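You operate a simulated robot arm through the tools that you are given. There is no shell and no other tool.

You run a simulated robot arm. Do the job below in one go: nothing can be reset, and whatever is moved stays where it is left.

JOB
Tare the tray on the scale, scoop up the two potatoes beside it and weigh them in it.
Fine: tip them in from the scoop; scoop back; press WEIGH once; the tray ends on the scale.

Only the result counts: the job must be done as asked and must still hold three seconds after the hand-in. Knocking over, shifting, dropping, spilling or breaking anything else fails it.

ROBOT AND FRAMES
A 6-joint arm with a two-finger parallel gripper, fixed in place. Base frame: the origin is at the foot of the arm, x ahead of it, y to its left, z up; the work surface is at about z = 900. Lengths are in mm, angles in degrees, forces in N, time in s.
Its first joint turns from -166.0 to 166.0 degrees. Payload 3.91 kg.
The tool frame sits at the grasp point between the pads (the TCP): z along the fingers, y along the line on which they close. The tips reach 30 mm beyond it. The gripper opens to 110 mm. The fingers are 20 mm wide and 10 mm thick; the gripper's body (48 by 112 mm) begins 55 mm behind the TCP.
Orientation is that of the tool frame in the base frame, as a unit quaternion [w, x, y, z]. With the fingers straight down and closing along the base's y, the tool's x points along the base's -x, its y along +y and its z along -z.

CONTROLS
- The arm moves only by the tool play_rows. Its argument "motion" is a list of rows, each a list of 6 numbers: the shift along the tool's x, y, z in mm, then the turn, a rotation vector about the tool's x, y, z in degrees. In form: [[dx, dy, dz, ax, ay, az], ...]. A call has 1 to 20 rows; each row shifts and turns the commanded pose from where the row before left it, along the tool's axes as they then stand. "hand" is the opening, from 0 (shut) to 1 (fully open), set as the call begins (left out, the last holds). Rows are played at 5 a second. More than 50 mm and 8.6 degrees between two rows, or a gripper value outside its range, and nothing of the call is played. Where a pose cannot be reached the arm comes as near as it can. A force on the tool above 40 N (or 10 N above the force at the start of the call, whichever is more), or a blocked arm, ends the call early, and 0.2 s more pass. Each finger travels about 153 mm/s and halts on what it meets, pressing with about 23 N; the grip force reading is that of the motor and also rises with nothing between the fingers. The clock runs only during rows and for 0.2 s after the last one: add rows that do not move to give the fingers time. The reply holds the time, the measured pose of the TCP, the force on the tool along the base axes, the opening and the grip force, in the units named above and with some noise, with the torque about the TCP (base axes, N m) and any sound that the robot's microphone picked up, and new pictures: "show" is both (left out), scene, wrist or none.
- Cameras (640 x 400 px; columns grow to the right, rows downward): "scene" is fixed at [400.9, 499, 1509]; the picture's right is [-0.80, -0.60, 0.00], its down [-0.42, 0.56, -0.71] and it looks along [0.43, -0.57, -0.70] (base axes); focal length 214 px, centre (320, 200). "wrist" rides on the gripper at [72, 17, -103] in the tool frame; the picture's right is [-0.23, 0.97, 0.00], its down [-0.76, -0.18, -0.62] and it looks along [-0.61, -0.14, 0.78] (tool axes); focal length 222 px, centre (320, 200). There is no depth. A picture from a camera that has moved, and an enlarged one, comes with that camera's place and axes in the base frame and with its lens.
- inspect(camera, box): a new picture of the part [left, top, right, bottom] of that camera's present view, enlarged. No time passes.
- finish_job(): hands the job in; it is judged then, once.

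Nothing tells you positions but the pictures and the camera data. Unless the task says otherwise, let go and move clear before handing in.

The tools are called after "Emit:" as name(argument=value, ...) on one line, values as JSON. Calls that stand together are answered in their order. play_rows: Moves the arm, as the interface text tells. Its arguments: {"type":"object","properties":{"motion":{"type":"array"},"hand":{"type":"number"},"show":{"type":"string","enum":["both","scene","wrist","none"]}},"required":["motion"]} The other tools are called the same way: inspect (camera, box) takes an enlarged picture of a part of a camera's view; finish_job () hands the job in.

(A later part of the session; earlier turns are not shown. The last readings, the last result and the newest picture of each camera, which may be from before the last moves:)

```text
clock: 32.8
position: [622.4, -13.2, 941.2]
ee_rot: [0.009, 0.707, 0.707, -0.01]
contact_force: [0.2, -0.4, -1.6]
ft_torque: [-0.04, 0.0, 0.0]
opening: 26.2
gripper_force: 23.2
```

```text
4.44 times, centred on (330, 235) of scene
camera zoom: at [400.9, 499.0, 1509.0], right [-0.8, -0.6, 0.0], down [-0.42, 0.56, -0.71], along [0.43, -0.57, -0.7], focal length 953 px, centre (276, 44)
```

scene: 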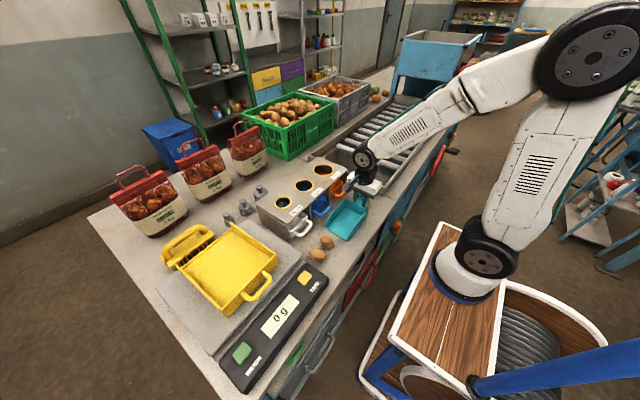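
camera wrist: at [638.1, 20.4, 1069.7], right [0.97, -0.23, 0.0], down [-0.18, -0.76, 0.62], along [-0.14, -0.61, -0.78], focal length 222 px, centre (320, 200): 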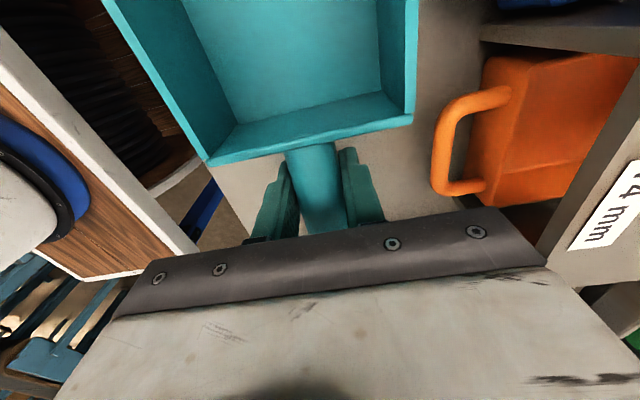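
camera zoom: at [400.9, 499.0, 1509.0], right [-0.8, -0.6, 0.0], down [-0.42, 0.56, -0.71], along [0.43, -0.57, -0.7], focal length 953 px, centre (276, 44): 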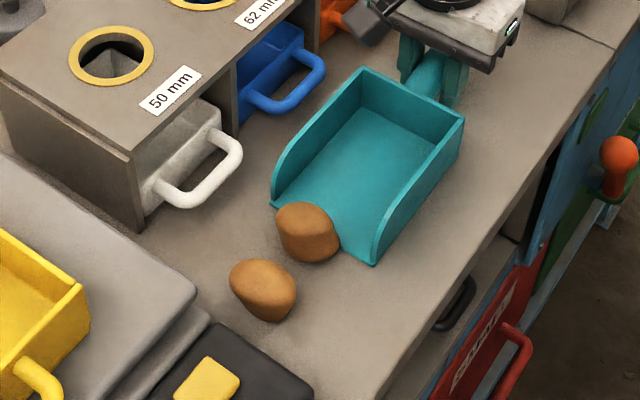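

The lip has reached the first potato, which hasn't moved. I'll continue slowly.

Emit:
play_rows(motion=[[3, 0, 0.1, 0, 0, 0], [3, 0, 0.1, 0, 0, 0], [3, 0, -0.08, 0, 0, 0], [3, 0, -0.08, 0, 0, 0], [3, 0, -0.08, 0, 0, 0], [3, 0, -0.08, 0, 0, 0], [0, 0, 0, 0, 0, 0]], show="none")

Emit:
inspect(camera="scene", box=[270, 190, 390, 280])

```text
clock: 34.4
position: [622.2, 5.4, 942.0]
ee_rot: [0.009, 0.707, 0.707, -0.009]
contact_force: [0.7, -0.7, -1.6]
ft_torque: [-0.04, 0.0, 0.01]
opening: 26.3
gripper_force: 22.7
```

```text
4.44 times, centred on (330, 235) of scene
camera zoom: at [400.9, 499.0, 1509.0], right [-0.8, -0.6, 0.0], down [-0.42, 0.56, -0.71], along [0.43, -0.57, -0.7], focal length 953 px, centre (276, 44)
```

zoom: 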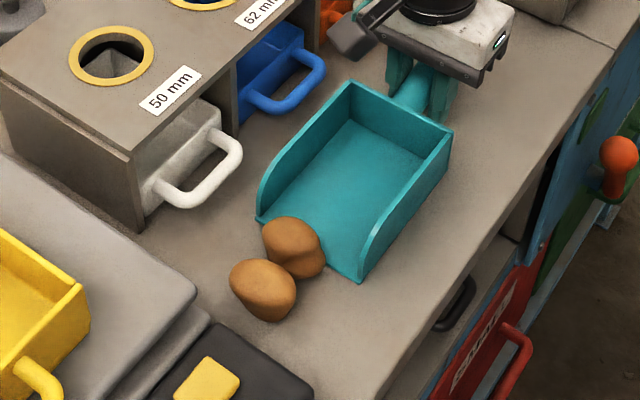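

The first potato rolled up against the second. I'll keep pushing gently toward the scale's side.

Emit:
play_rows(motion=[[3, 0, 0, 0, 0, 0], [3, 0, 0, 0, 0, 0], [3, 0, -0.08, 0, 0, 0], [3, 0, -0.08, 0, 0, 0], [3, 0, -0.08, 0, 0, 0], [3, 0, -0.08, 0, 0, 0], [0, 0, 0, 0, 0, 0]], show="none")

Emit:
inspect(camera="scene", box=[270, 190, 390, 280])

```text
clock: 36.0
position: [622.1, 23.2, 941.5]
ee_rot: [0.009, 0.707, 0.707, -0.01]
contact_force: [-0.8, 0.4, -1.1]
ft_torque: [-0.08, 0.04, -0.01]
opening: 26.4
gripper_force: 22.8
```

```text
4.44 times, centred on (330, 235) of scene
camera zoom: at [400.9, 499.0, 1509.0], right [-0.8, -0.6, 0.0], down [-0.42, 0.56, -0.71], along [0.43, -0.57, -0.7], focal length 953 px, centre (276, 44)
```

zoom: 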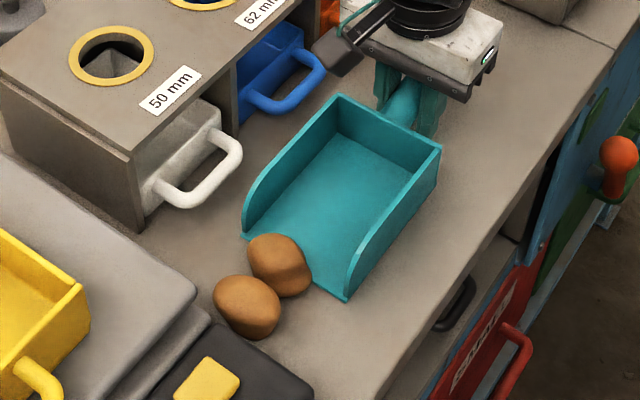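

Both potatoes are rolling ahead of the lip, still centred near x≈623. I'll keep going until they meet the scale's side.

Emit:
play_rows(motion=[[3, 0, 0, 0, 0, 0], [3, 0, -0.05, 0, 0, 0], [3, 0, -0.05, 0, 0, 0], [3, 0, -0.08, 0, 0, 0], [0, 0, 0, 0, 0, 0]], show="none")

Emit:
inspect(camera="scene", box=[250, 210, 350, 290])

```text
clock: 37.2
position: [622.0, 36.3, 941.3]
ee_rot: [0.009, 0.707, 0.708, -0.009]
contact_force: [-0.1, -3.0, -0.7]
ft_torque: [-0.04, 0.01, 0.0]
opening: 26.4
gripper_force: 22.9
```

```text
5.00 times, centred on (300, 250) of scene
camera zoom: at [400.9, 499.0, 1509.0], right [-0.8, -0.6, 0.0], down [-0.42, 0.56, -0.71], along [0.43, -0.57, -0.7], focal length 1072 px, centre (420, -50)
```

zoom: 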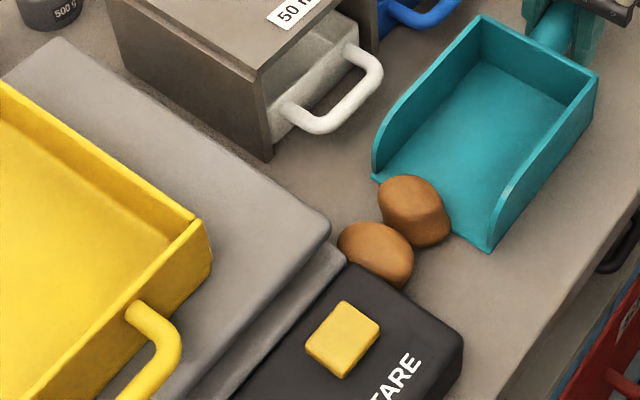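

The potatoes now touch the scale, at about 3 N. I'll press on gently so the lip slides under the first one.

Emit:
play_rows(motion=[[2, 0, -0.05, 0, 0, 0], [2, 0, -0.05, 0, 0, 0], [2, 0, -0.05, 0, 0, 0], [0, 0, 0, 0, 0, 0]], show="none")

Emit:
inspect(camera="scene", box=[250, 210, 350, 290])

```text
clock: 38.2
position: [622.4, 42.4, 942.2]
ee_rot: [0.009, 0.707, 0.707, -0.009]
contact_force: [-1.0, 0.7, 1.4]
ft_torque: [0.41, 0.02, 0.01]
opening: 26.2
gripper_force: 23.2
```

```text
5.00 times, centred on (300, 250) of scene
camera zoom: at [400.9, 499.0, 1509.0], right [-0.8, -0.6, 0.0], down [-0.42, 0.56, -0.71], along [0.43, -0.57, -0.7], focal length 1072 px, centre (420, -50)
```

zoom: 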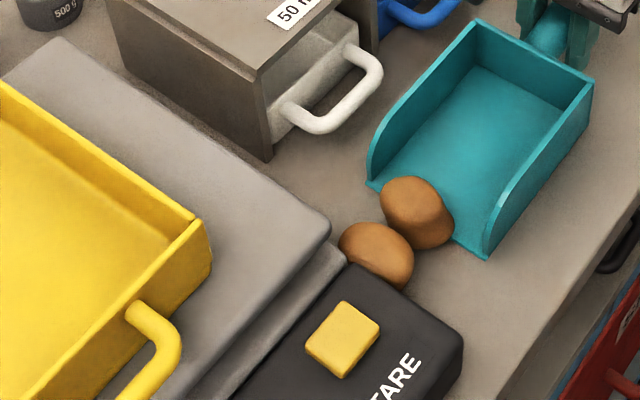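

The first potato is starting to ride onto the lip. I'll continue in small steps.

Emit:
play_rows(motion=[[2, 0, -0.05, 0, 0, 0], [2, 0, -0.05, 0, 0, 0], [2, 0, -0.05, 0, 0, 0], [2, 0, -0.05, 0, 0, 0], [0, 0, 0, 0, 0, 0]], show="none")

Emit:
inspect(camera="scene", box=[250, 210, 350, 290])

```text
clock: 39.4
position: [621.7, 48.5, 941.3]
ee_rot: [0.009, 0.707, 0.707, -0.01]
contact_force: [-0.4, -0.1, -0.8]
ft_torque: [-0.16, 0.02, 0.02]
opening: 26.4
gripper_force: 23.1
```

```text
5.00 times, centred on (300, 250) of scene
camera zoom: at [400.9, 499.0, 1509.0], right [-0.8, -0.6, 0.0], down [-0.42, 0.56, -0.71], along [0.43, -0.57, -0.7], focal length 1072 px, centre (420, -50)
```

zoom: 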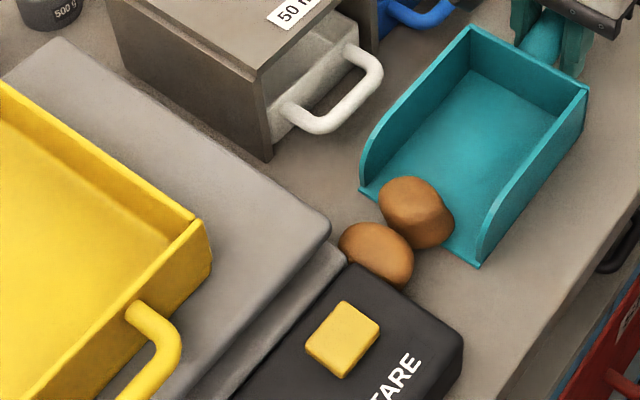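

The lip slid under the first potato, which is now on the pan. I'll keep going to get under the second.

Emit:
play_rows(motion=[[2.5, 0, -0.06, 0, 0, 0], [2.5, 0, -0.06, 0, 0, 0], [2.5, 0, -0.06, 0, 0, 0], [2.5, 0, -0.06, 0, 0, 0], [2.5, 0, -0.06, 0, 0, 0], [2.5, 0, -0.06, 0, 0, 0], [0, 0, 0, 0, 0, 0]], show="none")

Emit:
inspect(camera="scene", box=[250, 210, 350, 290])

```text
clock: 41.0
position: [621.8, 64.9, 941.0]
ee_rot: [0.01, 0.707, 0.707, -0.009]
contact_force: [-1.0, -1.2, -0.4]
ft_torque: [-0.02, 0.04, 0.0]
opening: 26.3
gripper_force: 23.2
```

```text
5.00 times, centred on (300, 250) of scene
camera zoom: at [400.9, 499.0, 1509.0], right [-0.8, -0.6, 0.0], down [-0.42, 0.56, -0.71], along [0.43, -0.57, -0.7], focal length 1072 px, centre (420, -50)
```

zoom: 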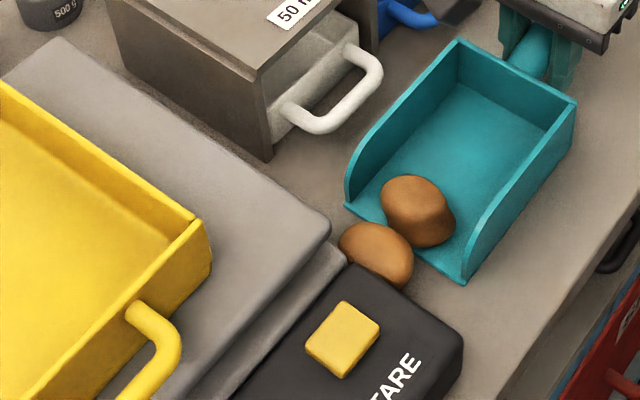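

It's working: the first potato is well on the pan and the lip is at the second. I'll continue.

Emit:
play_rows(motion=[[2.5, 0, -0.06, 0, 0, 0], [2.5, 0, -0.06, 0, 0, 0], [2.5, 0, -0.06, 0, 0, 0], [2.5, 0, -0.06, 0, 0, 0], [0, 0, 0, 0, 0, 0]], show="none")

Emit:
inspect(camera="scene", box=[250, 210, 350, 290])

```text
clock: 42.2
position: [622.2, 74.1, 941.6]
ee_rot: [0.009, 0.707, 0.707, -0.009]
contact_force: [0.9, 0.4, -2.4]
ft_torque: [-0.14, 0.0, -0.01]
opening: 26.5
gripper_force: 23.3
```

```text
5.00 times, centred on (300, 250) of scene
camera zoom: at [400.9, 499.0, 1509.0], right [-0.8, -0.6, 0.0], down [-0.42, 0.56, -0.71], along [0.43, -0.57, -0.7], focal length 1072 px, centre (420, -50)
```

zoom: 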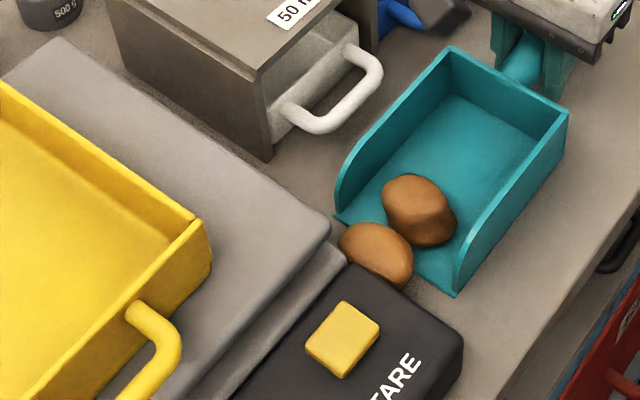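

The lip is now under the edge of the second potato. I'll advance further.

Emit:
play_rows(motion=[[2.5, 0, -0.06, 0, 0, 0], [2.5, 0, -0.06, 0, 0, 0], [2.5, 0, -0.06, 0, 0, 0], [2.5, 0, -0.06, 0, 0, 0], [0, 0, 0, 0, 0, 0]], show="none")

Emit:
inspect(camera="scene", box=[250, 210, 350, 290])

```text
clock: 43.4
position: [621.8, 84.5, 943.3]
ee_rot: [0.01, 0.707, 0.707, -0.01]
contact_force: [-0.6, 0.4, -2.3]
ft_torque: [-0.12, -0.01, -0.02]
opening: 26.7
gripper_force: 22.9
```

```text
5.00 times, centred on (300, 250) of scene
camera zoom: at [400.9, 499.0, 1509.0], right [-0.8, -0.6, 0.0], down [-0.42, 0.56, -0.71], along [0.43, -0.57, -0.7], focal length 1072 px, centre (420, -50)
```

zoom: 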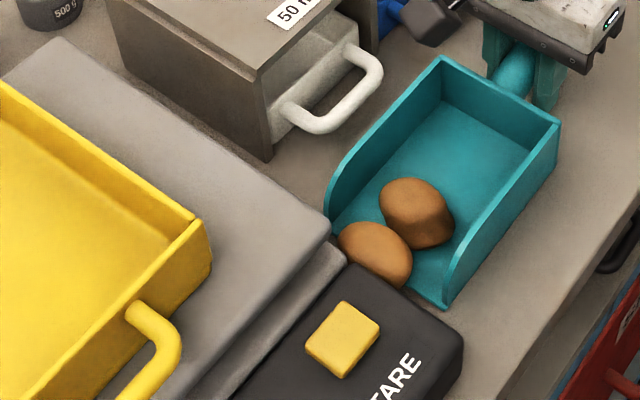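

Both potatoes seem to be settling in. I'll take a few more millimetres, watching for contact with the scale.

Emit:
play_rows(motion=[[2, 0, -0.05, 0, 0, 0], [2, 0, -0.05, 0, 0, 0], [2, 0, -0.05, 0, 0, 0], [2, 0, -0.05, 0, 0, 0], [0, 0, 0, 0, 0, 0]], show="none")

Emit:
inspect(camera="scene", box=[250, 210, 350, 290])

```text
clock: 44.6
position: [621.6, 90.8, 943.2]
ee_rot: [0.009, 0.707, 0.707, -0.01]
contact_force: [0.3, 0.1, -1.5]
ft_torque: [-0.15, 0.02, -0.01]
opening: 26.2
gripper_force: 23.2
```

```text
5.00 times, centred on (300, 250) of scene
camera zoom: at [400.9, 499.0, 1509.0], right [-0.8, -0.6, 0.0], down [-0.42, 0.56, -0.71], along [0.43, -0.57, -0.7], focal length 1072 px, centre (420, -50)
```

zoom: 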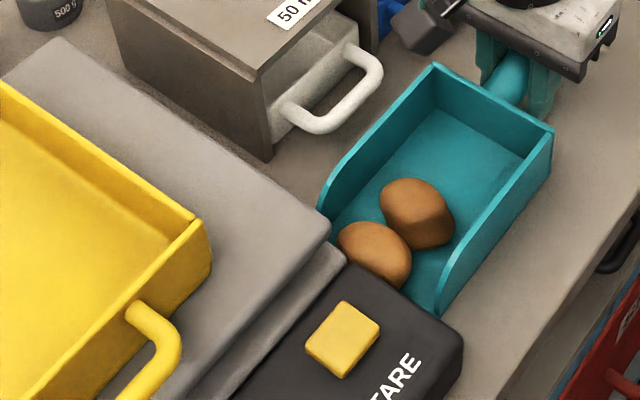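

The lip is nearly at the scale and both potatoes are over the pan floor. I'll go 4 mm further, then tilt the mouth up so they roll inward.

Emit:
play_rows(motion=[[2, 0, -0.05, 0, 0, 0], [2, 0, -0.05, 0, 0, 0], [0, 0, 0, 0, 1.5, 0], [0, 0, 0, 0, 1.5, 0], [0, 0, 0, 0, 1.5, 0], [0, 0, -0.5, 0, 1.5, 0], [0, 0, 0, 0, 0, 0]], show="none")

Emit:
inspect(camera="scene", box=[250, 210, 350, 290])

```text
clock: 46.2
position: [621.5, 96.5, 944.6]
ee_rot: [-0.029, 0.707, 0.706, 0.027]
contact_force: [0.3, 0.4, -1.7]
ft_torque: [-0.14, 0.0, 0.01]
opening: 26.7
gripper_force: 23.1
```

```text
5.00 times, centred on (300, 250) of scene
camera zoom: at [400.9, 499.0, 1509.0], right [-0.8, -0.6, 0.0], down [-0.42, 0.56, -0.71], along [0.43, -0.57, -0.7], focal length 1072 px, centre (420, -50)
```

zoom: 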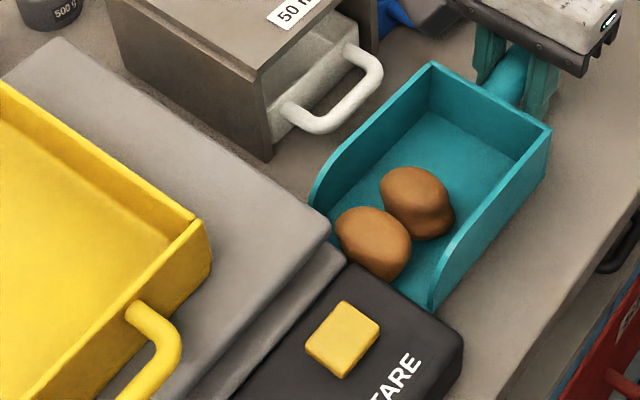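

Both potatoes have been lifted with the pan. I'll keep tilting and lifting so they roll to the back.

Emit:
play_rows(motion=[[0, 0, -1, 0, 1.5, 0], [0, 0, -1, 0, 1.5, 0], [0, 0, -1, 0, 1.5, 0], [0, 0, -1, 0, 1.5, 0], [0, 0, -1, 0, 1.5, 0], [0, 0, -1, 0, 1.5, 0], [0, 0, 0, 0, 0, 0], [0, 0, 0, 0, 0, 0]], show="none")

Emit:
inspect(camera="scene", box=[250, 190, 370, 290])

```text
clock: 48.0
position: [621.7, 96.3, 950.0]
ee_rot: [-0.084, 0.702, 0.703, 0.083]
contact_force: [0.3, 0.4, -1.8]
ft_torque: [-0.1, -0.02, 0.01]
opening: 26.2
gripper_force: 23.3
```

```text
4.00 times, centred on (310, 240) of scene
camera zoom: at [400.9, 499.0, 1509.0], right [-0.8, -0.6, 0.0], down [-0.42, 0.56, -0.71], along [0.43, -0.57, -0.7], focal length 858 px, centre (360, 40)
```

zoom: 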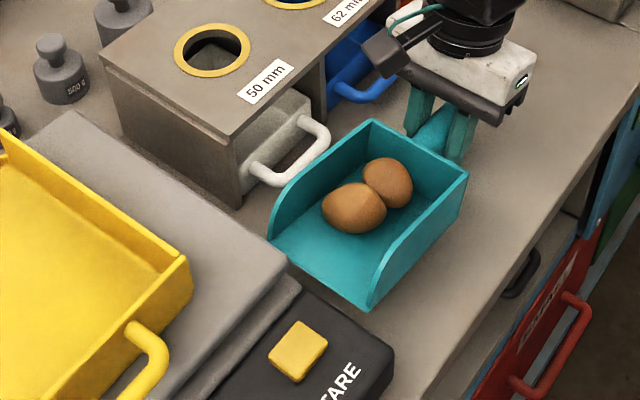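

Both potatoes rest at the back of the pan, tilted 13.5° mouth-up. I estimate the tray spans x 680–890 and y 322–495, with wall tops at z≈1003 and its floor at z≈962. I'll lift straight up, then carry the scoop over to the tray.

Emit:
play_rows(motion=[[2.3, 0, -9.7, 0, 0, 0], [4.7, 0, -19.4, 0, 0, 0], [5.84, 0, -24.3, 0, 0, 0], [5.84, 0, -24.3, 0, 0, 0], [5.84, 0, -24.3, 0, 0, 0], [5.84, 0, -24.3, 0, 0, 0], [4.7, 0, -19.4, 0, 0, 0], [0, 0, 0, 0, 0, 0]])

Emit:
inspect(camera="scene", box=[250, 150, 410, 250])

```text
clock: 49.8
position: [622.0, 94.3, 1098.8]
ee_rot: [-0.083, 0.703, 0.702, 0.083]
contact_force: [-0.3, 0.1, -1.7]
ft_torque: [-0.13, 0.02, 0.02]
opening: 26.4
gripper_force: 22.7
camera wrist: at [638.1, 140.2, 1218.8], right [0.97, -0.22, -0.05], down [-0.18, -0.89, 0.43], along [-0.14, -0.41, -0.9], focal length 222 px, centre (320, 200)
```

scene: 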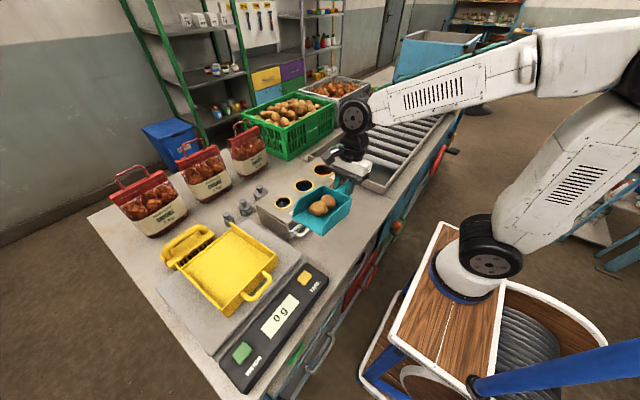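
wrist: 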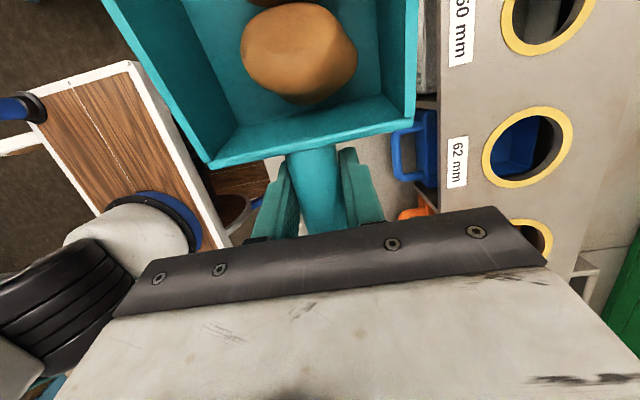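

```text
4.00 times, centred on (330, 200) of scene
camera zoom: at [400.9, 499.0, 1509.0], right [-0.8, -0.6, 0.0], down [-0.42, 0.56, -0.71], along [0.43, -0.57, -0.7], focal length 858 px, centre (280, 200)
```

zoom: 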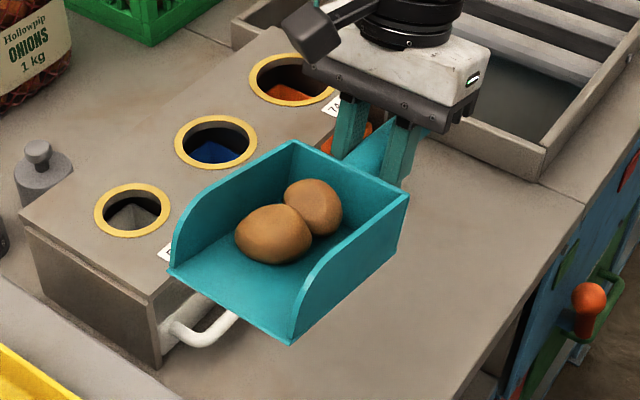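

Both potatoes are secure in the raised scoop. I'll carry it to the tray's −y side.

Emit:
play_rows(motion=[[0, 12, 0, 0, 0, 0], [0, 24, 0, 0, 0, 0], [0, 24, 0, 0, 0, 0], [0, 24, 0, 0, 0, 0], [0, 24, 0, 0, 0, 0], [0, 24, 0, 0, 0, 0], [0, 11, 0, 0, 0, 0], [11.6, 0, 2.8, 0, 0, 0], [23.14, 0, 5.56, 0, 0, 0], [23.14, 0, 5.56, 0, 0, 0], [23.14, 0, 5.56, 0, 0, 0], [23.14, 0, 5.56, 0, 0, 0], [11.6, 0, 2.8, 0, 0, 0], [0, 0, 0, 0, 0, 0]])

Emit:
inspect(camera="scene", box=[180, 170, 340, 290])

```text
clock: 52.8
position: [763.9, 215.2, 1099.0]
ee_rot: [-0.084, 0.702, 0.702, 0.083]
contact_force: [0.9, -1.0, -1.9]
ft_torque: [-0.08, 0.02, 0.0]
opening: 26.4
gripper_force: 22.8
camera wrist: at [780.4, 260.0, 1218.7], right [0.97, -0.22, -0.05], down [-0.18, -0.89, 0.43], along [-0.14, -0.41, -0.9], focal length 222 px, centre (320, 200)
```

scene: 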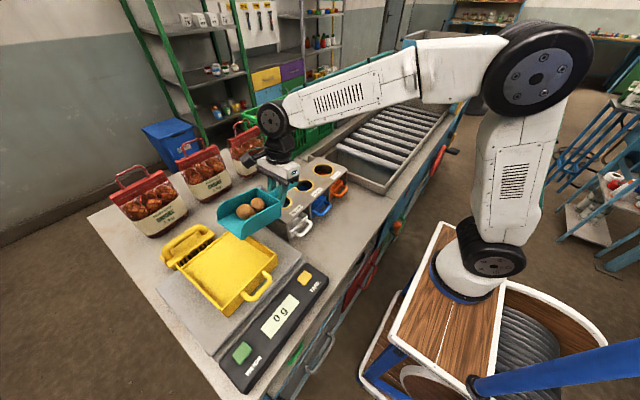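
wrist: 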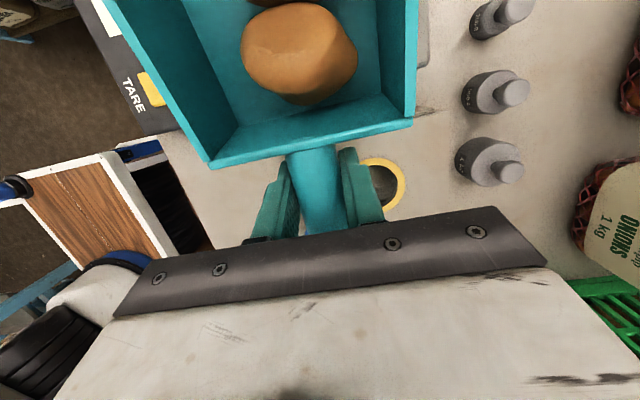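

```text
3.33 times, centred on (260, 230) of scene
camera zoom: at [400.9, 499.0, 1509.0], right [-0.8, -0.6, 0.0], down [-0.42, 0.56, -0.71], along [0.43, -0.57, -0.7], focal length 715 px, centre (520, 100)
```

zoom: 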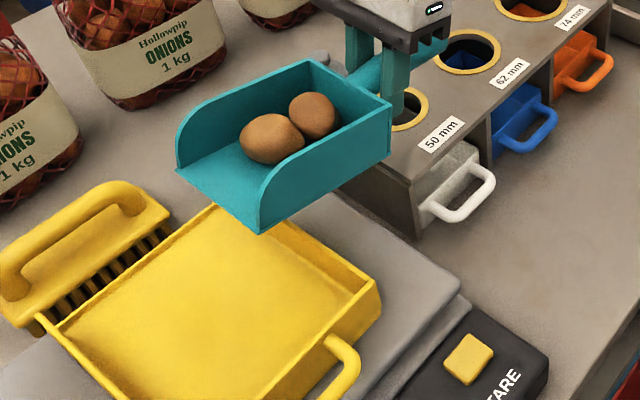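

The lip is centred over the tray side at about (763, 380). I'll lower the scoop, keeping the pan clear of the tray's wall, and ease the tilt toward level.

Emit:
play_rows(motion=[[-3.4, 0, 14.3, 0, 0, 0], [-3.4, 0, 14.3, 0, 0, 0], [-3.4, 0, 14.3, 0, 0, 0], [-3.4, 0, 14.3, 0, 0, 0], [2.62, 0, -2.77, 0, -4.5, 0], [2.82, 0, -3.1, 0, -4, 0], [0, 0, 0, 0, 0, 0]])

Emit:
inspect(camera="scene", box=[180, 180, 320, 290])

```text
clock: 54.4
position: [764.3, 218.8, 1047.8]
ee_rot: [-0.03, 0.706, 0.706, 0.031]
contact_force: [1.1, -2.2, 5.2]
ft_torque: [0.68, -0.02, -0.03]
opening: 26.3
gripper_force: 22.8
camera wrist: at [780.9, 280.6, 1159.2], right [0.97, -0.23, -0.02], down [-0.18, -0.81, 0.55], along [-0.14, -0.54, -0.83], focal length 222 px, centre (320, 200)
```

scene: 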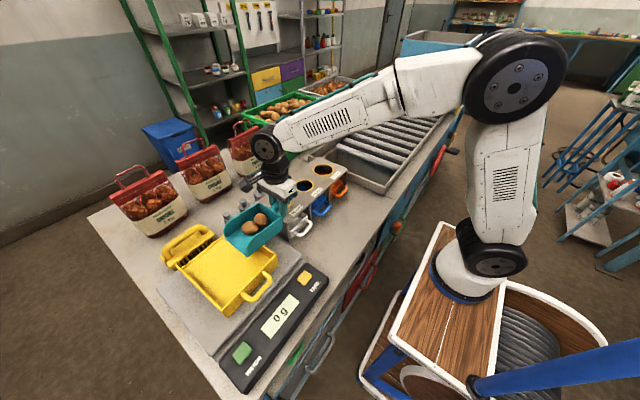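
wrist: 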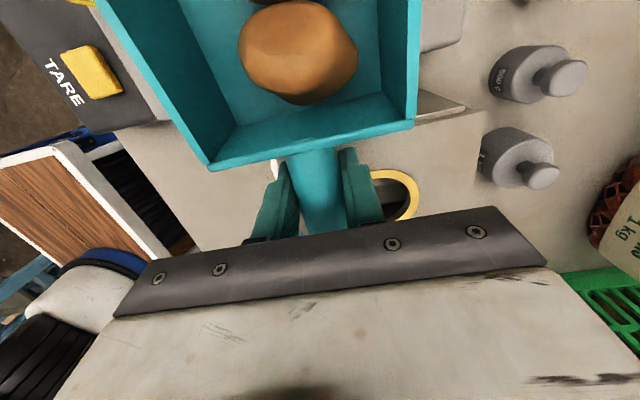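

```text
3.64 times, centred on (250, 235) of scene
camera zoom: at [400.9, 499.0, 1509.0], right [-0.8, -0.6, 0.0], down [-0.42, 0.56, -0.71], along [0.43, -0.57, -0.7], focal length 780 px, centre (574, 73)
```

zoom: 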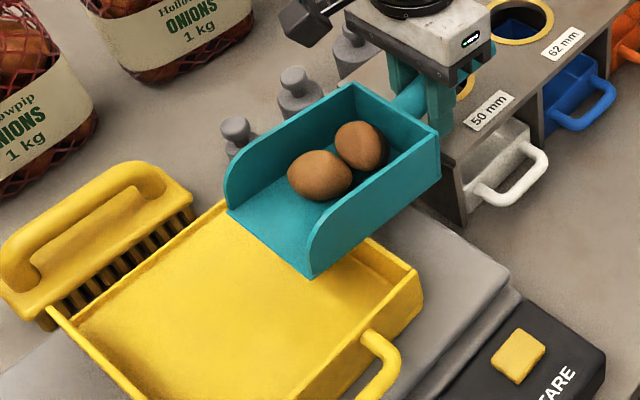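

The force reading shows the pan's underside touching the tray's near wall, so the wall is higher than I estimated, about 1017. I'll lift straight up 12 mm to clear it.

Emit:
play_rows(motion=[[0.5, 0, -6, 0, 0, 0], [0.5, 0, -6, 0, 0, 0], [0, 0, 0, 0, 0, 0]], show="none")

Emit:
inspect(camera="scene", box=[180, 180, 320, 290])

Emit:
inspect(camera="scene", box=[140, 210, 340, 335])

```text
clock: 55.2
position: [763.7, 219.0, 1058.9]
ee_rot: [-0.031, 0.706, 0.707, 0.03]
contact_force: [0.2, -0.2, -2.3]
ft_torque: [-0.09, -0.01, 0.02]
opening: 26.1
gripper_force: 23.4
```

```text
3.64 times, centred on (250, 235) of scene
camera zoom: at [400.9, 499.0, 1509.0], right [-0.8, -0.6, 0.0], down [-0.42, 0.56, -0.71], along [0.43, -0.57, -0.7], focal length 780 px, centre (574, 73)
```

zoom: 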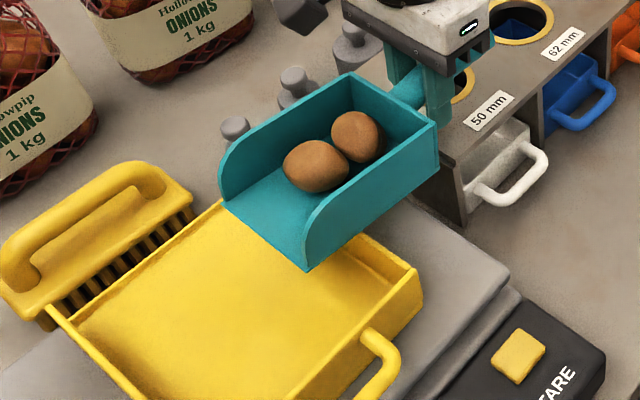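

```text
3.20 times, centred on (240, 272) of scene
camera zoom: at [400.9, 499.0, 1509.0], right [-0.8, -0.6, 0.0], down [-0.42, 0.56, -0.71], along [0.43, -0.57, -0.7], focal length 686 px, centre (576, -32)
```

zoom: 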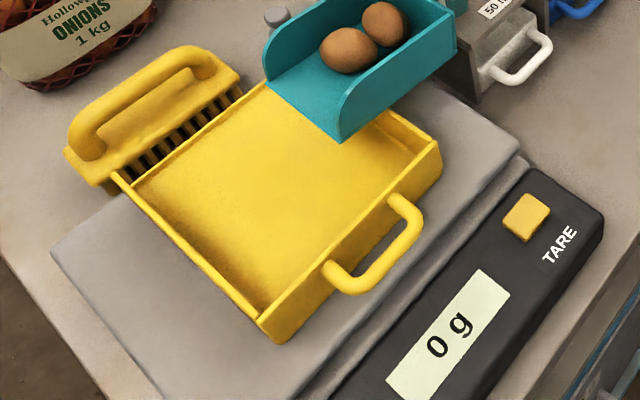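

The contact is gone and the tray hasn't shifted. I'll now tip slowly about the lip, with a 10 mm shift toward the tray's handle side, going from level to 8° mouth-down.

Emit:
play_rows(motion=[[7.49, -10, -7.58, 0, -5, 0], [4.1, 0, -4.1, 0, -4, 0], [3.51, 0, -5.66, 0, -4, 0], [0, 0, 0, 0, 0, 0], [0, 0, 0, 0, 0, 0]], show="none")

Emit:
inspect(camera="scene", box=[140, 190, 340, 315])

```text
clock: 56.4
position: [754.8, 233.6, 1076.7]
ee_rot: [0.049, 0.705, 0.705, -0.049]
contact_force: [0.4, 0.0, -1.7]
ft_torque: [-0.12, -0.04, 0.02]
opening: 26.5
gripper_force: 23.1
```

```text
3.20 times, centred on (240, 252) of scene
camera zoom: at [400.9, 499.0, 1509.0], right [-0.8, -0.6, 0.0], down [-0.42, 0.56, -0.71], along [0.43, -0.57, -0.7], focal length 686 px, centre (576, 32)
```

zoom: 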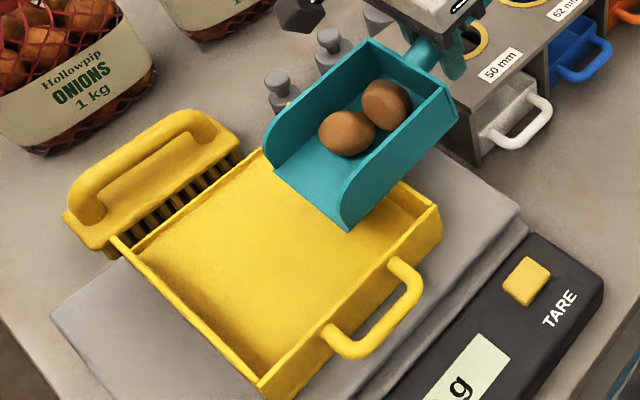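

The potatoes hold still at 8°. I'll continue to 16° with the lip lowering as the wall clearance allows.

Emit:
play_rows(motion=[[3.78, 0, -6.19, 0, -4, 0], [4.18, 0, -5.79, 0, -4, 0], [0, 0, 0, 0, 0, 0], [0, 0, 0, 0, 0, 0]], show="none")

Emit:
inspect(camera="scene", box=[140, 190, 340, 315])

```text
clock: 57.4
position: [754.4, 243.0, 1087.9]
ee_rot: [0.098, 0.701, 0.7, -0.099]
contact_force: [0.3, 0.0, -1.0]
ft_torque: [-0.05, -0.01, -0.01]
opening: 26.5
gripper_force: 22.7
```

```text
3.20 times, centred on (240, 252) of scene
camera zoom: at [400.9, 499.0, 1509.0], right [-0.8, -0.6, 0.0], down [-0.42, 0.56, -0.71], along [0.43, -0.57, -0.7], focal length 686 px, centre (576, 32)
```

zoom: 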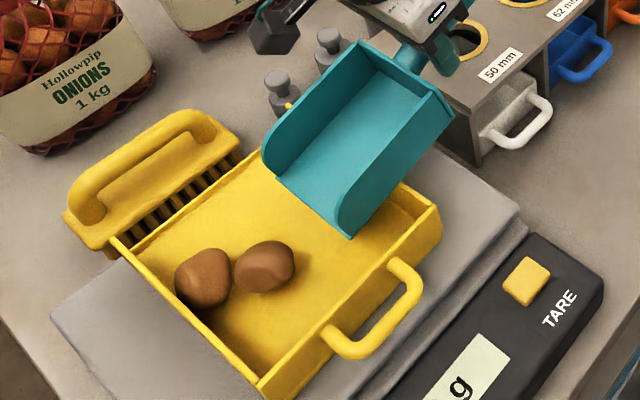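

Both potatoes rolled into the tray and stopped against its far side wall. I'll raise the scoop clear, level it and check that they've settled.

Emit:
play_rows(motion=[[-6.9, 0, -24, 0, 0, 0], [-6.9, 0, -24, 0, 0, 0], [-6.9, 0, -24, 0, 0, 0], [-6.9, 0, -24, 0, 0, 0], [0, 0, 0, 0, 4, 0], [0, 0, 0, 0, 4, 0], [0, 0, 0, 0, 4, 0], [0, 0, 0, 0, 4, 0], [0, 0, 0, 0, 0, 0]])

Emit:
inspect(camera="scene", box=[140, 190, 340, 315])

```text
clock: 59.4
position: [755.6, 242.9, 1187.2]
ee_rot: [0.0, 0.707, 0.707, 0.0]
contact_force: [0.2, 0.7, -0.8]
ft_torque: [-0.04, 0.0, -0.01]
opening: 26.4
gripper_force: 22.0
camera wrist: at [770.9, 314.7, 1292.4], right [0.97, -0.23, 0.0], down [-0.18, -0.76, 0.62], along [-0.14, -0.61, -0.78], focal length 222 px, centre (320, 200)
```

scene: 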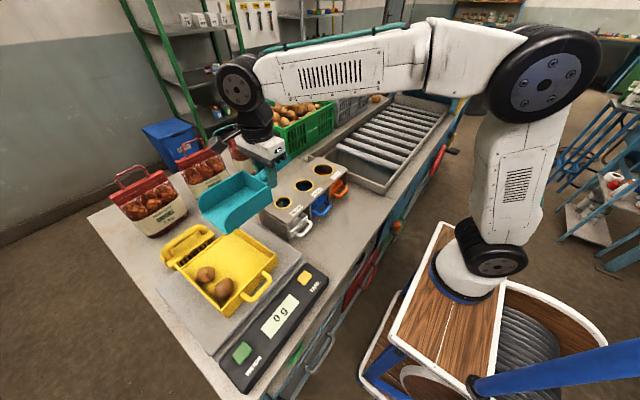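
wrist: 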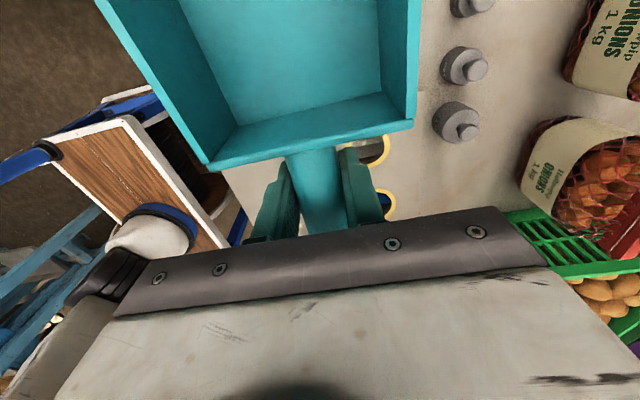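

```text
3.20 times, centred on (240, 252) of scene
camera zoom: at [400.9, 499.0, 1509.0], right [-0.8, -0.6, 0.0], down [-0.42, 0.56, -0.71], along [0.43, -0.57, -0.7], focal length 686 px, centre (576, 32)
```

zoom: 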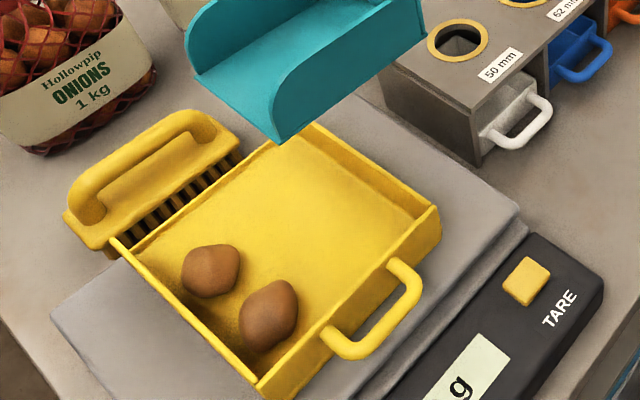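

The potatoes lie in the tray. Now I'll return the scoop, moving back to a clear spot and swinging it −180°.

Emit:
play_rows(motion=[[-39.2, -6.4, 0, 0, 0, 0], [-39.2, -6.4, 0, 0, 0, 0], [-39.2, -6.4, 0, 0, 0, 0], [-39.2, -6.4, 0, 0, 0, 0], [-39.2, -6.4, 0, 0, 0, 0], [0, 0, 0, 0, 0, -8.1818], [0, 0, 0, 0, 0, -8.1818], [0, 0, 0, 0, 0, -8.1818], [0, 0, 0, 0, 0, -8.1818], [0, 0, 0, 0, 0, -8.1818], [0, 0, 0, 0, 0, -8.1818], [0, 0, 0, 0, 0, -8.1818], [0, 0, 0, 0, 0, -8.1818], [0, 0, 0, 0, 0, -8.1818], [0, 0, 0, 0, 0, -8.1818], [0, 0, 0, 0, 0, -8.1818]], show="none")

Emit:
play_rows(motion=[[0, 0, 0, 0, 0, -8.1818], [0, 0, 0, 0, 0, -8.1818], [0, 0, 0, 0, 0, -8.1818], [0, 0, 0, 0, 0, -8.1818], [0, 0, 0, 0, 0, -8.1818], [0, 0, 0, 0, 0, -8.1818], [0, 0, 0, 0, 0, -8.1818], [0, 0, 0, 0, 0, -8.1818], [0, 0, 0, 0, 0, -8.1818], [0, 0, 0, 0, 0, -8.1818], [0, 0, 0, 0, 0, -8.1818], [0, 0, 0, 0, 0, 0]])

Emit:
inspect(camera="scene", box=[140, 190, 340, 315])

```text
clock: 62.8
position: [723.5, 47.1, 1186.4]
ee_rot: [0.0, -0.002, 1.0, 0.0]
contact_force: [-1.2, 0.5, -2.1]
ft_torque: [0.0, -0.03, 0.01]
opening: 26.4
gripper_force: 23.1
```

```text
clock: 65.4
position: [722.2, 48.2, 1186.0]
ee_rot: [0.0, 0.708, -0.706, 0.0]
contact_force: [1.2, 0.0, -0.8]
ft_torque: [0.05, -0.02, -0.01]
opening: 26.2
gripper_force: 22.8
camera wrist: at [705.3, -26.2, 1292.4], right [-0.97, 0.23, 0.0], down [0.18, 0.76, 0.62], along [0.14, 0.61, -0.78], focal length 222 px, centre (320, 200)
```

scene: 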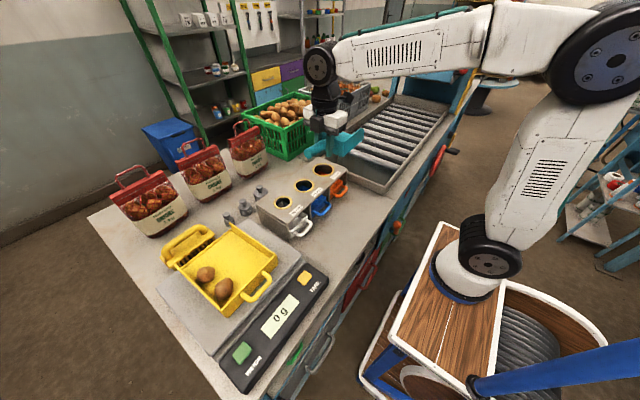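
wrist: 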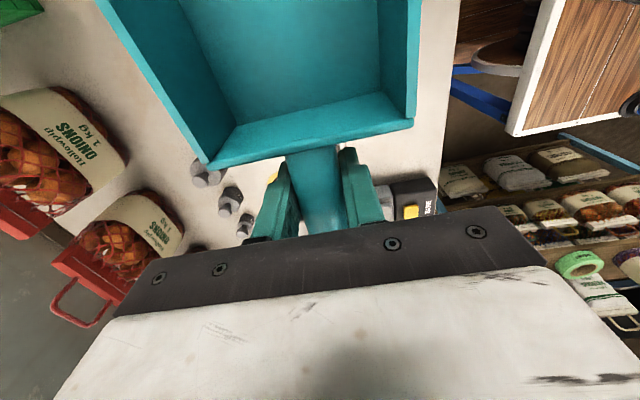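

```text
3.20 times, centred on (240, 252) of scene
camera zoom: at [400.9, 499.0, 1509.0], right [-0.8, -0.6, 0.0], down [-0.42, 0.56, -0.71], along [0.43, -0.57, -0.7], focal length 686 px, centre (576, 32)
```

zoom: 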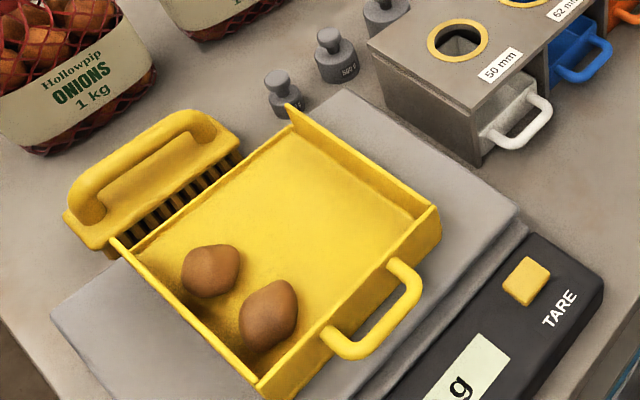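

The potatoes are still in place. Now I'll carry the scoop above its original spot and lower it partway.

Emit:
play_rows(motion=[[6.1, -40.3, 0, 0, 0, 0], [6.1, -40.3, 0, 0, 0, 0], [6.1, -40.3, 0, 0, 0, 0], [6.1, -40.3, 0, 0, 0, 0], [6.1, -40.3, 0, 0, 0, 0], [6.1, -40.3, 0, 0, 0, 0], [0, 0, 0, 0, 0, 0], [0, 0, 40, 0, 0, 0], [0, 0, 40, 0, 0, 0], [0, 0, 40, 0, 0, 0], [0, 0, 40, 0, 0, 0], [0, 0, 36, 0, 0, 0], [0, 0, 0, 0, 0, 0]])

Emit:
inspect(camera="scene", box=[240, 130, 340, 200])

```text
clock: 68.2
position: [965.8, 9.8, 990.1]
ee_rot: [0.0, -0.707, 0.708, 0.001]
contact_force: [-0.2, -0.1, -1.0]
ft_torque: [0.04, -0.02, 0.02]
opening: 26.2
gripper_force: 22.9
camera wrist: at [948.2, -62.7, 1095.5], right [-0.97, 0.23, 0.0], down [0.18, 0.76, 0.62], along [0.14, 0.61, -0.78], focal length 222 px, centre (320, 200)
```

scene: 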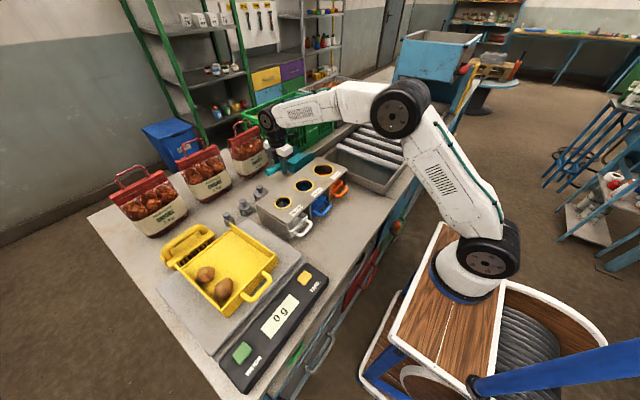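
wrist: 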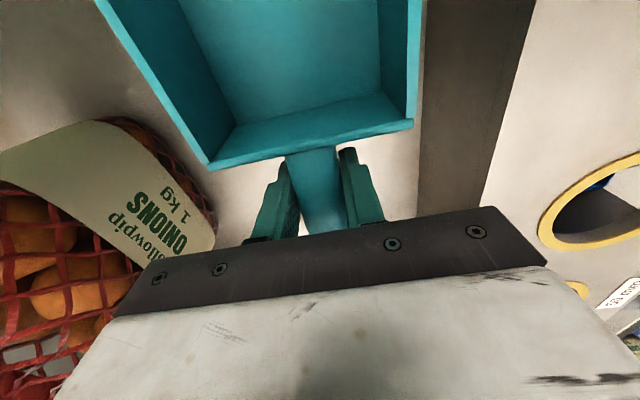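

```text
5.71 times, centred on (290, 165) of scene
camera zoom: at [400.9, 499.0, 1509.0], right [-0.8, -0.6, 0.0], down [-0.42, 0.56, -0.71], along [0.43, -0.57, -0.7], focal length 1226 px, centre (491, 400)
```

zoom: 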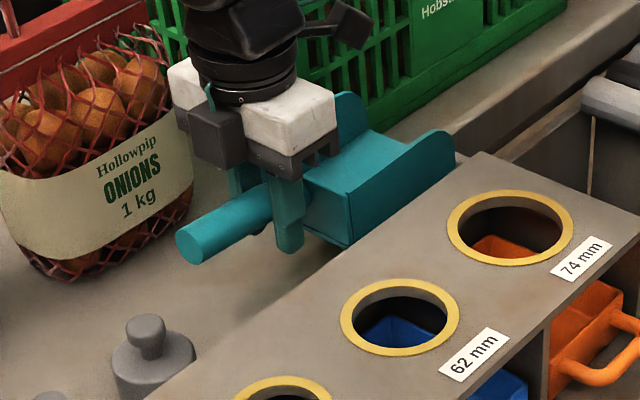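

The scoop is back above its place, almost identical to before apart from about 2° of slip in the grip. I'll compensate with a 2° pitch and lower it to the bench.

Emit:
play_rows(motion=[[0, 0, 0, 0, -2, 0], [0, 0, 25, 0, 0, 0], [0, 0, 15, 0, 0, 0], [0, 0, 5, 0, 0, 0], [0, 0, 2, 0, 0, 0], [0, 0, 1, 0, 0, 0], [0, 0, 0, 0, 0, 0]])

Emit:
inspect(camera="scene", box=[240, 130, 340, 200])

```text
clock: 69.8
position: [965.3, 13.4, 942.6]
ee_rot: [-0.013, 0.708, -0.706, -0.012]
contact_force: [0.1, 0.0, -0.7]
ft_torque: [-0.01, 0.02, -0.02]
opening: 26.4
gripper_force: 22.6
camera wrist: at [947.4, -64.6, 1045.6], right [-0.97, 0.23, 0.01], down [0.18, 0.74, 0.65], along [0.14, 0.63, -0.76], focal length 222 px, centre (320, 200)
```

scene: 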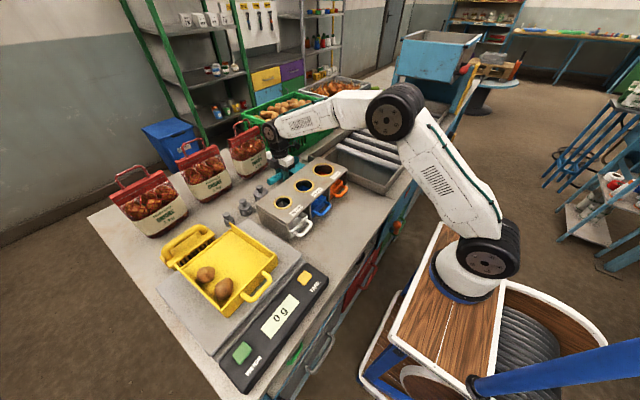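
wrist: 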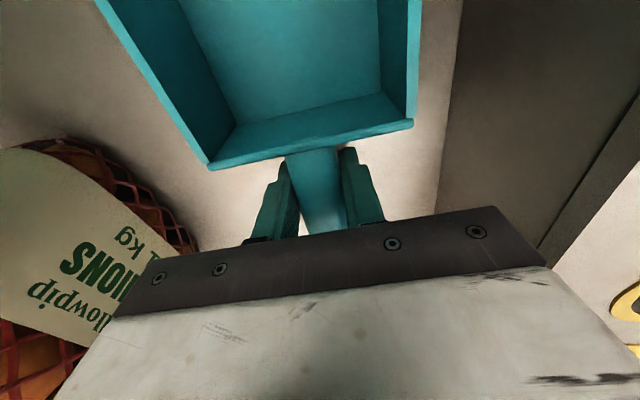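

```text
5.71 times, centred on (290, 165) of scene
camera zoom: at [400.9, 499.0, 1509.0], right [-0.8, -0.6, 0.0], down [-0.42, 0.56, -0.71], along [0.43, -0.57, -0.7], focal length 1226 px, centre (491, 400)
```

zoom: 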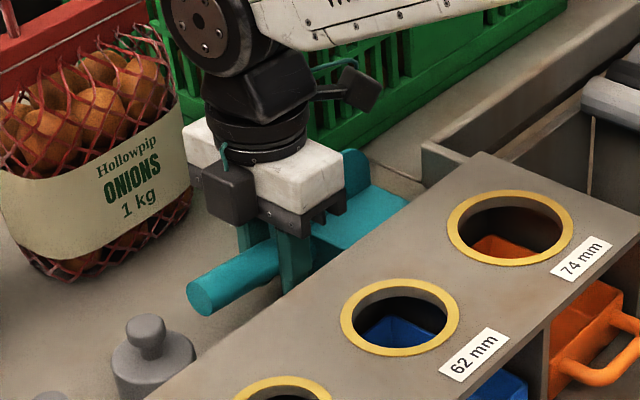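

It's nearly down. I'll correct y by about 2 mm and lower the last few millimetres, feeling for contact.

Emit:
play_rows(motion=[[2, 0, 0.8, 0, 0, 0], [0, 0, 0.8, 0, 0, 0], [0, 0, 0, 0, 0, 0]], show="none")

Emit:
play_rows(motion=[[0, 0, 0.8, 0, 0, 0], [0, 0, 0, 0, 0, 0]], show="none")

Emit:
play_rows(motion=[[0, 0, 0.8, 0, 0, 0], [0, 0, 0, 0, 0, 0]], show="none")

```text
clock: 70.6
position: [964.5, 10.2, 940.9]
ee_rot: [-0.012, 0.707, -0.707, -0.012]
contact_force: [1.3, 1.0, -1.2]
ft_torque: [0.09, 0.01, 0.0]
opening: 26.6
gripper_force: 22.5
```

```text
clock: 71.2
position: [964.7, 11.5, 940.8]
ee_rot: [0.012, -0.707, 0.707, 0.012]
contact_force: [0.0, 0.3, -1.2]
ft_torque: [0.02, -0.01, -0.01]
opening: 26.4
gripper_force: 22.9
```

```text
clock: 71.8
position: [964.3, 9.3, 939.2]
ee_rot: [0.012, -0.707, 0.707, 0.012]
contact_force: [-0.5, -1.1, 2.9]
ft_torque: [-0.49, 0.13, 0.04]
opening: 26.2
gripper_force: 22.8
```

The pan touches the bench at the home height of 939, so I'll open the fingers and let it rest.

Emit:
play_rows(motion=[[0, 0, 0, 0, 0.7, 0], [0, 0, 0.3, 0, 0, 0], [0, 0, 0, 0, 0, 0]], show="none")

Emit:
play_rows(motion=[[0, 0, 0, 0, 0, 0], [0, 0, 0, 0, 0, 0], [0, 0, 0, 0, 0, 0]], hand=0.55)

Emit:
inspect(camera="scene", box=[240, 130, 340, 200])

```text
clock: 72.6
position: [964.0, 11.4, 939.1]
ee_rot: [0.008, -0.707, 0.707, 0.008]
contact_force: [0.1, 0.0, -0.5]
ft_torque: [0.04, 0.02, 0.03]
opening: 26.7
gripper_force: 22.8
```

```text
clock: 73.4
position: [965.5, 11.0, 939.7]
ee_rot: [0.008, -0.707, 0.707, 0.008]
contact_force: [-0.3, 0.1, 0.5]
ft_torque: [0.01, 0.04, 0.0]
opening: 60.2
gripper_force: 0.1
camera wrist: at [946.9, -65.2, 1043.3], right [-0.97, 0.23, 0.01], down [0.18, 0.75, 0.64], along [0.14, 0.62, -0.77], focal length 222 px, centre (320, 200)
```

scene: 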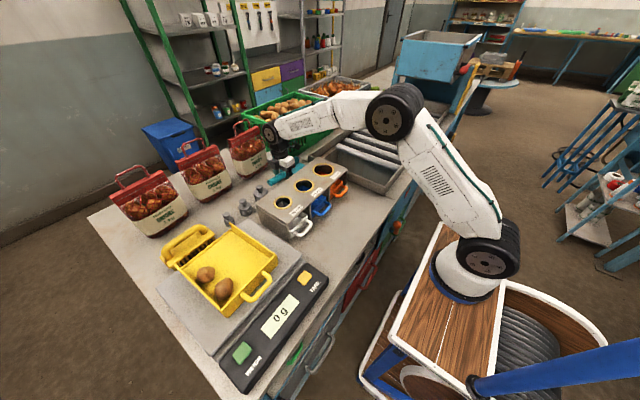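
wrist: 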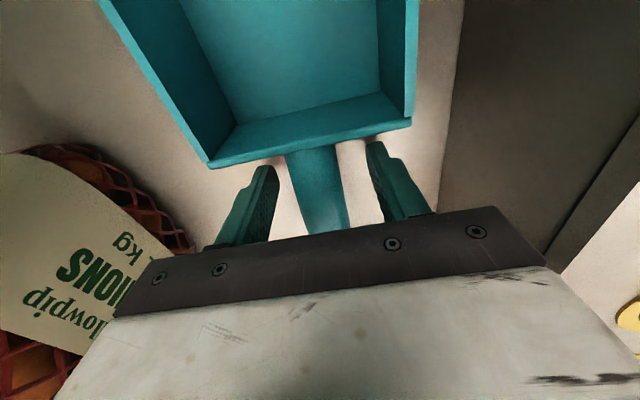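

```text
5.71 times, centred on (290, 165) of scene
camera zoom: at [400.9, 499.0, 1509.0], right [-0.8, -0.6, 0.0], down [-0.42, 0.56, -0.71], along [0.43, -0.57, -0.7], focal length 1226 px, centre (491, 400)
```

zoom: 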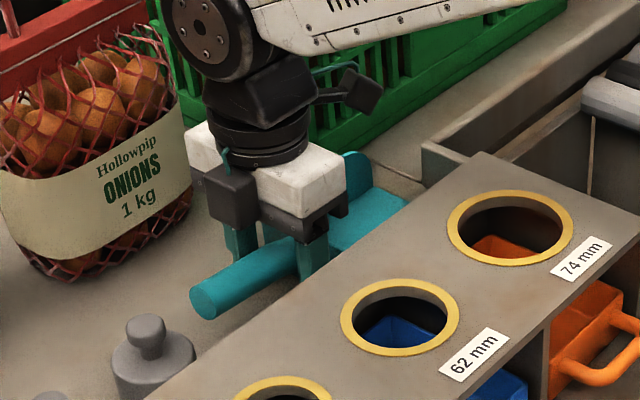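

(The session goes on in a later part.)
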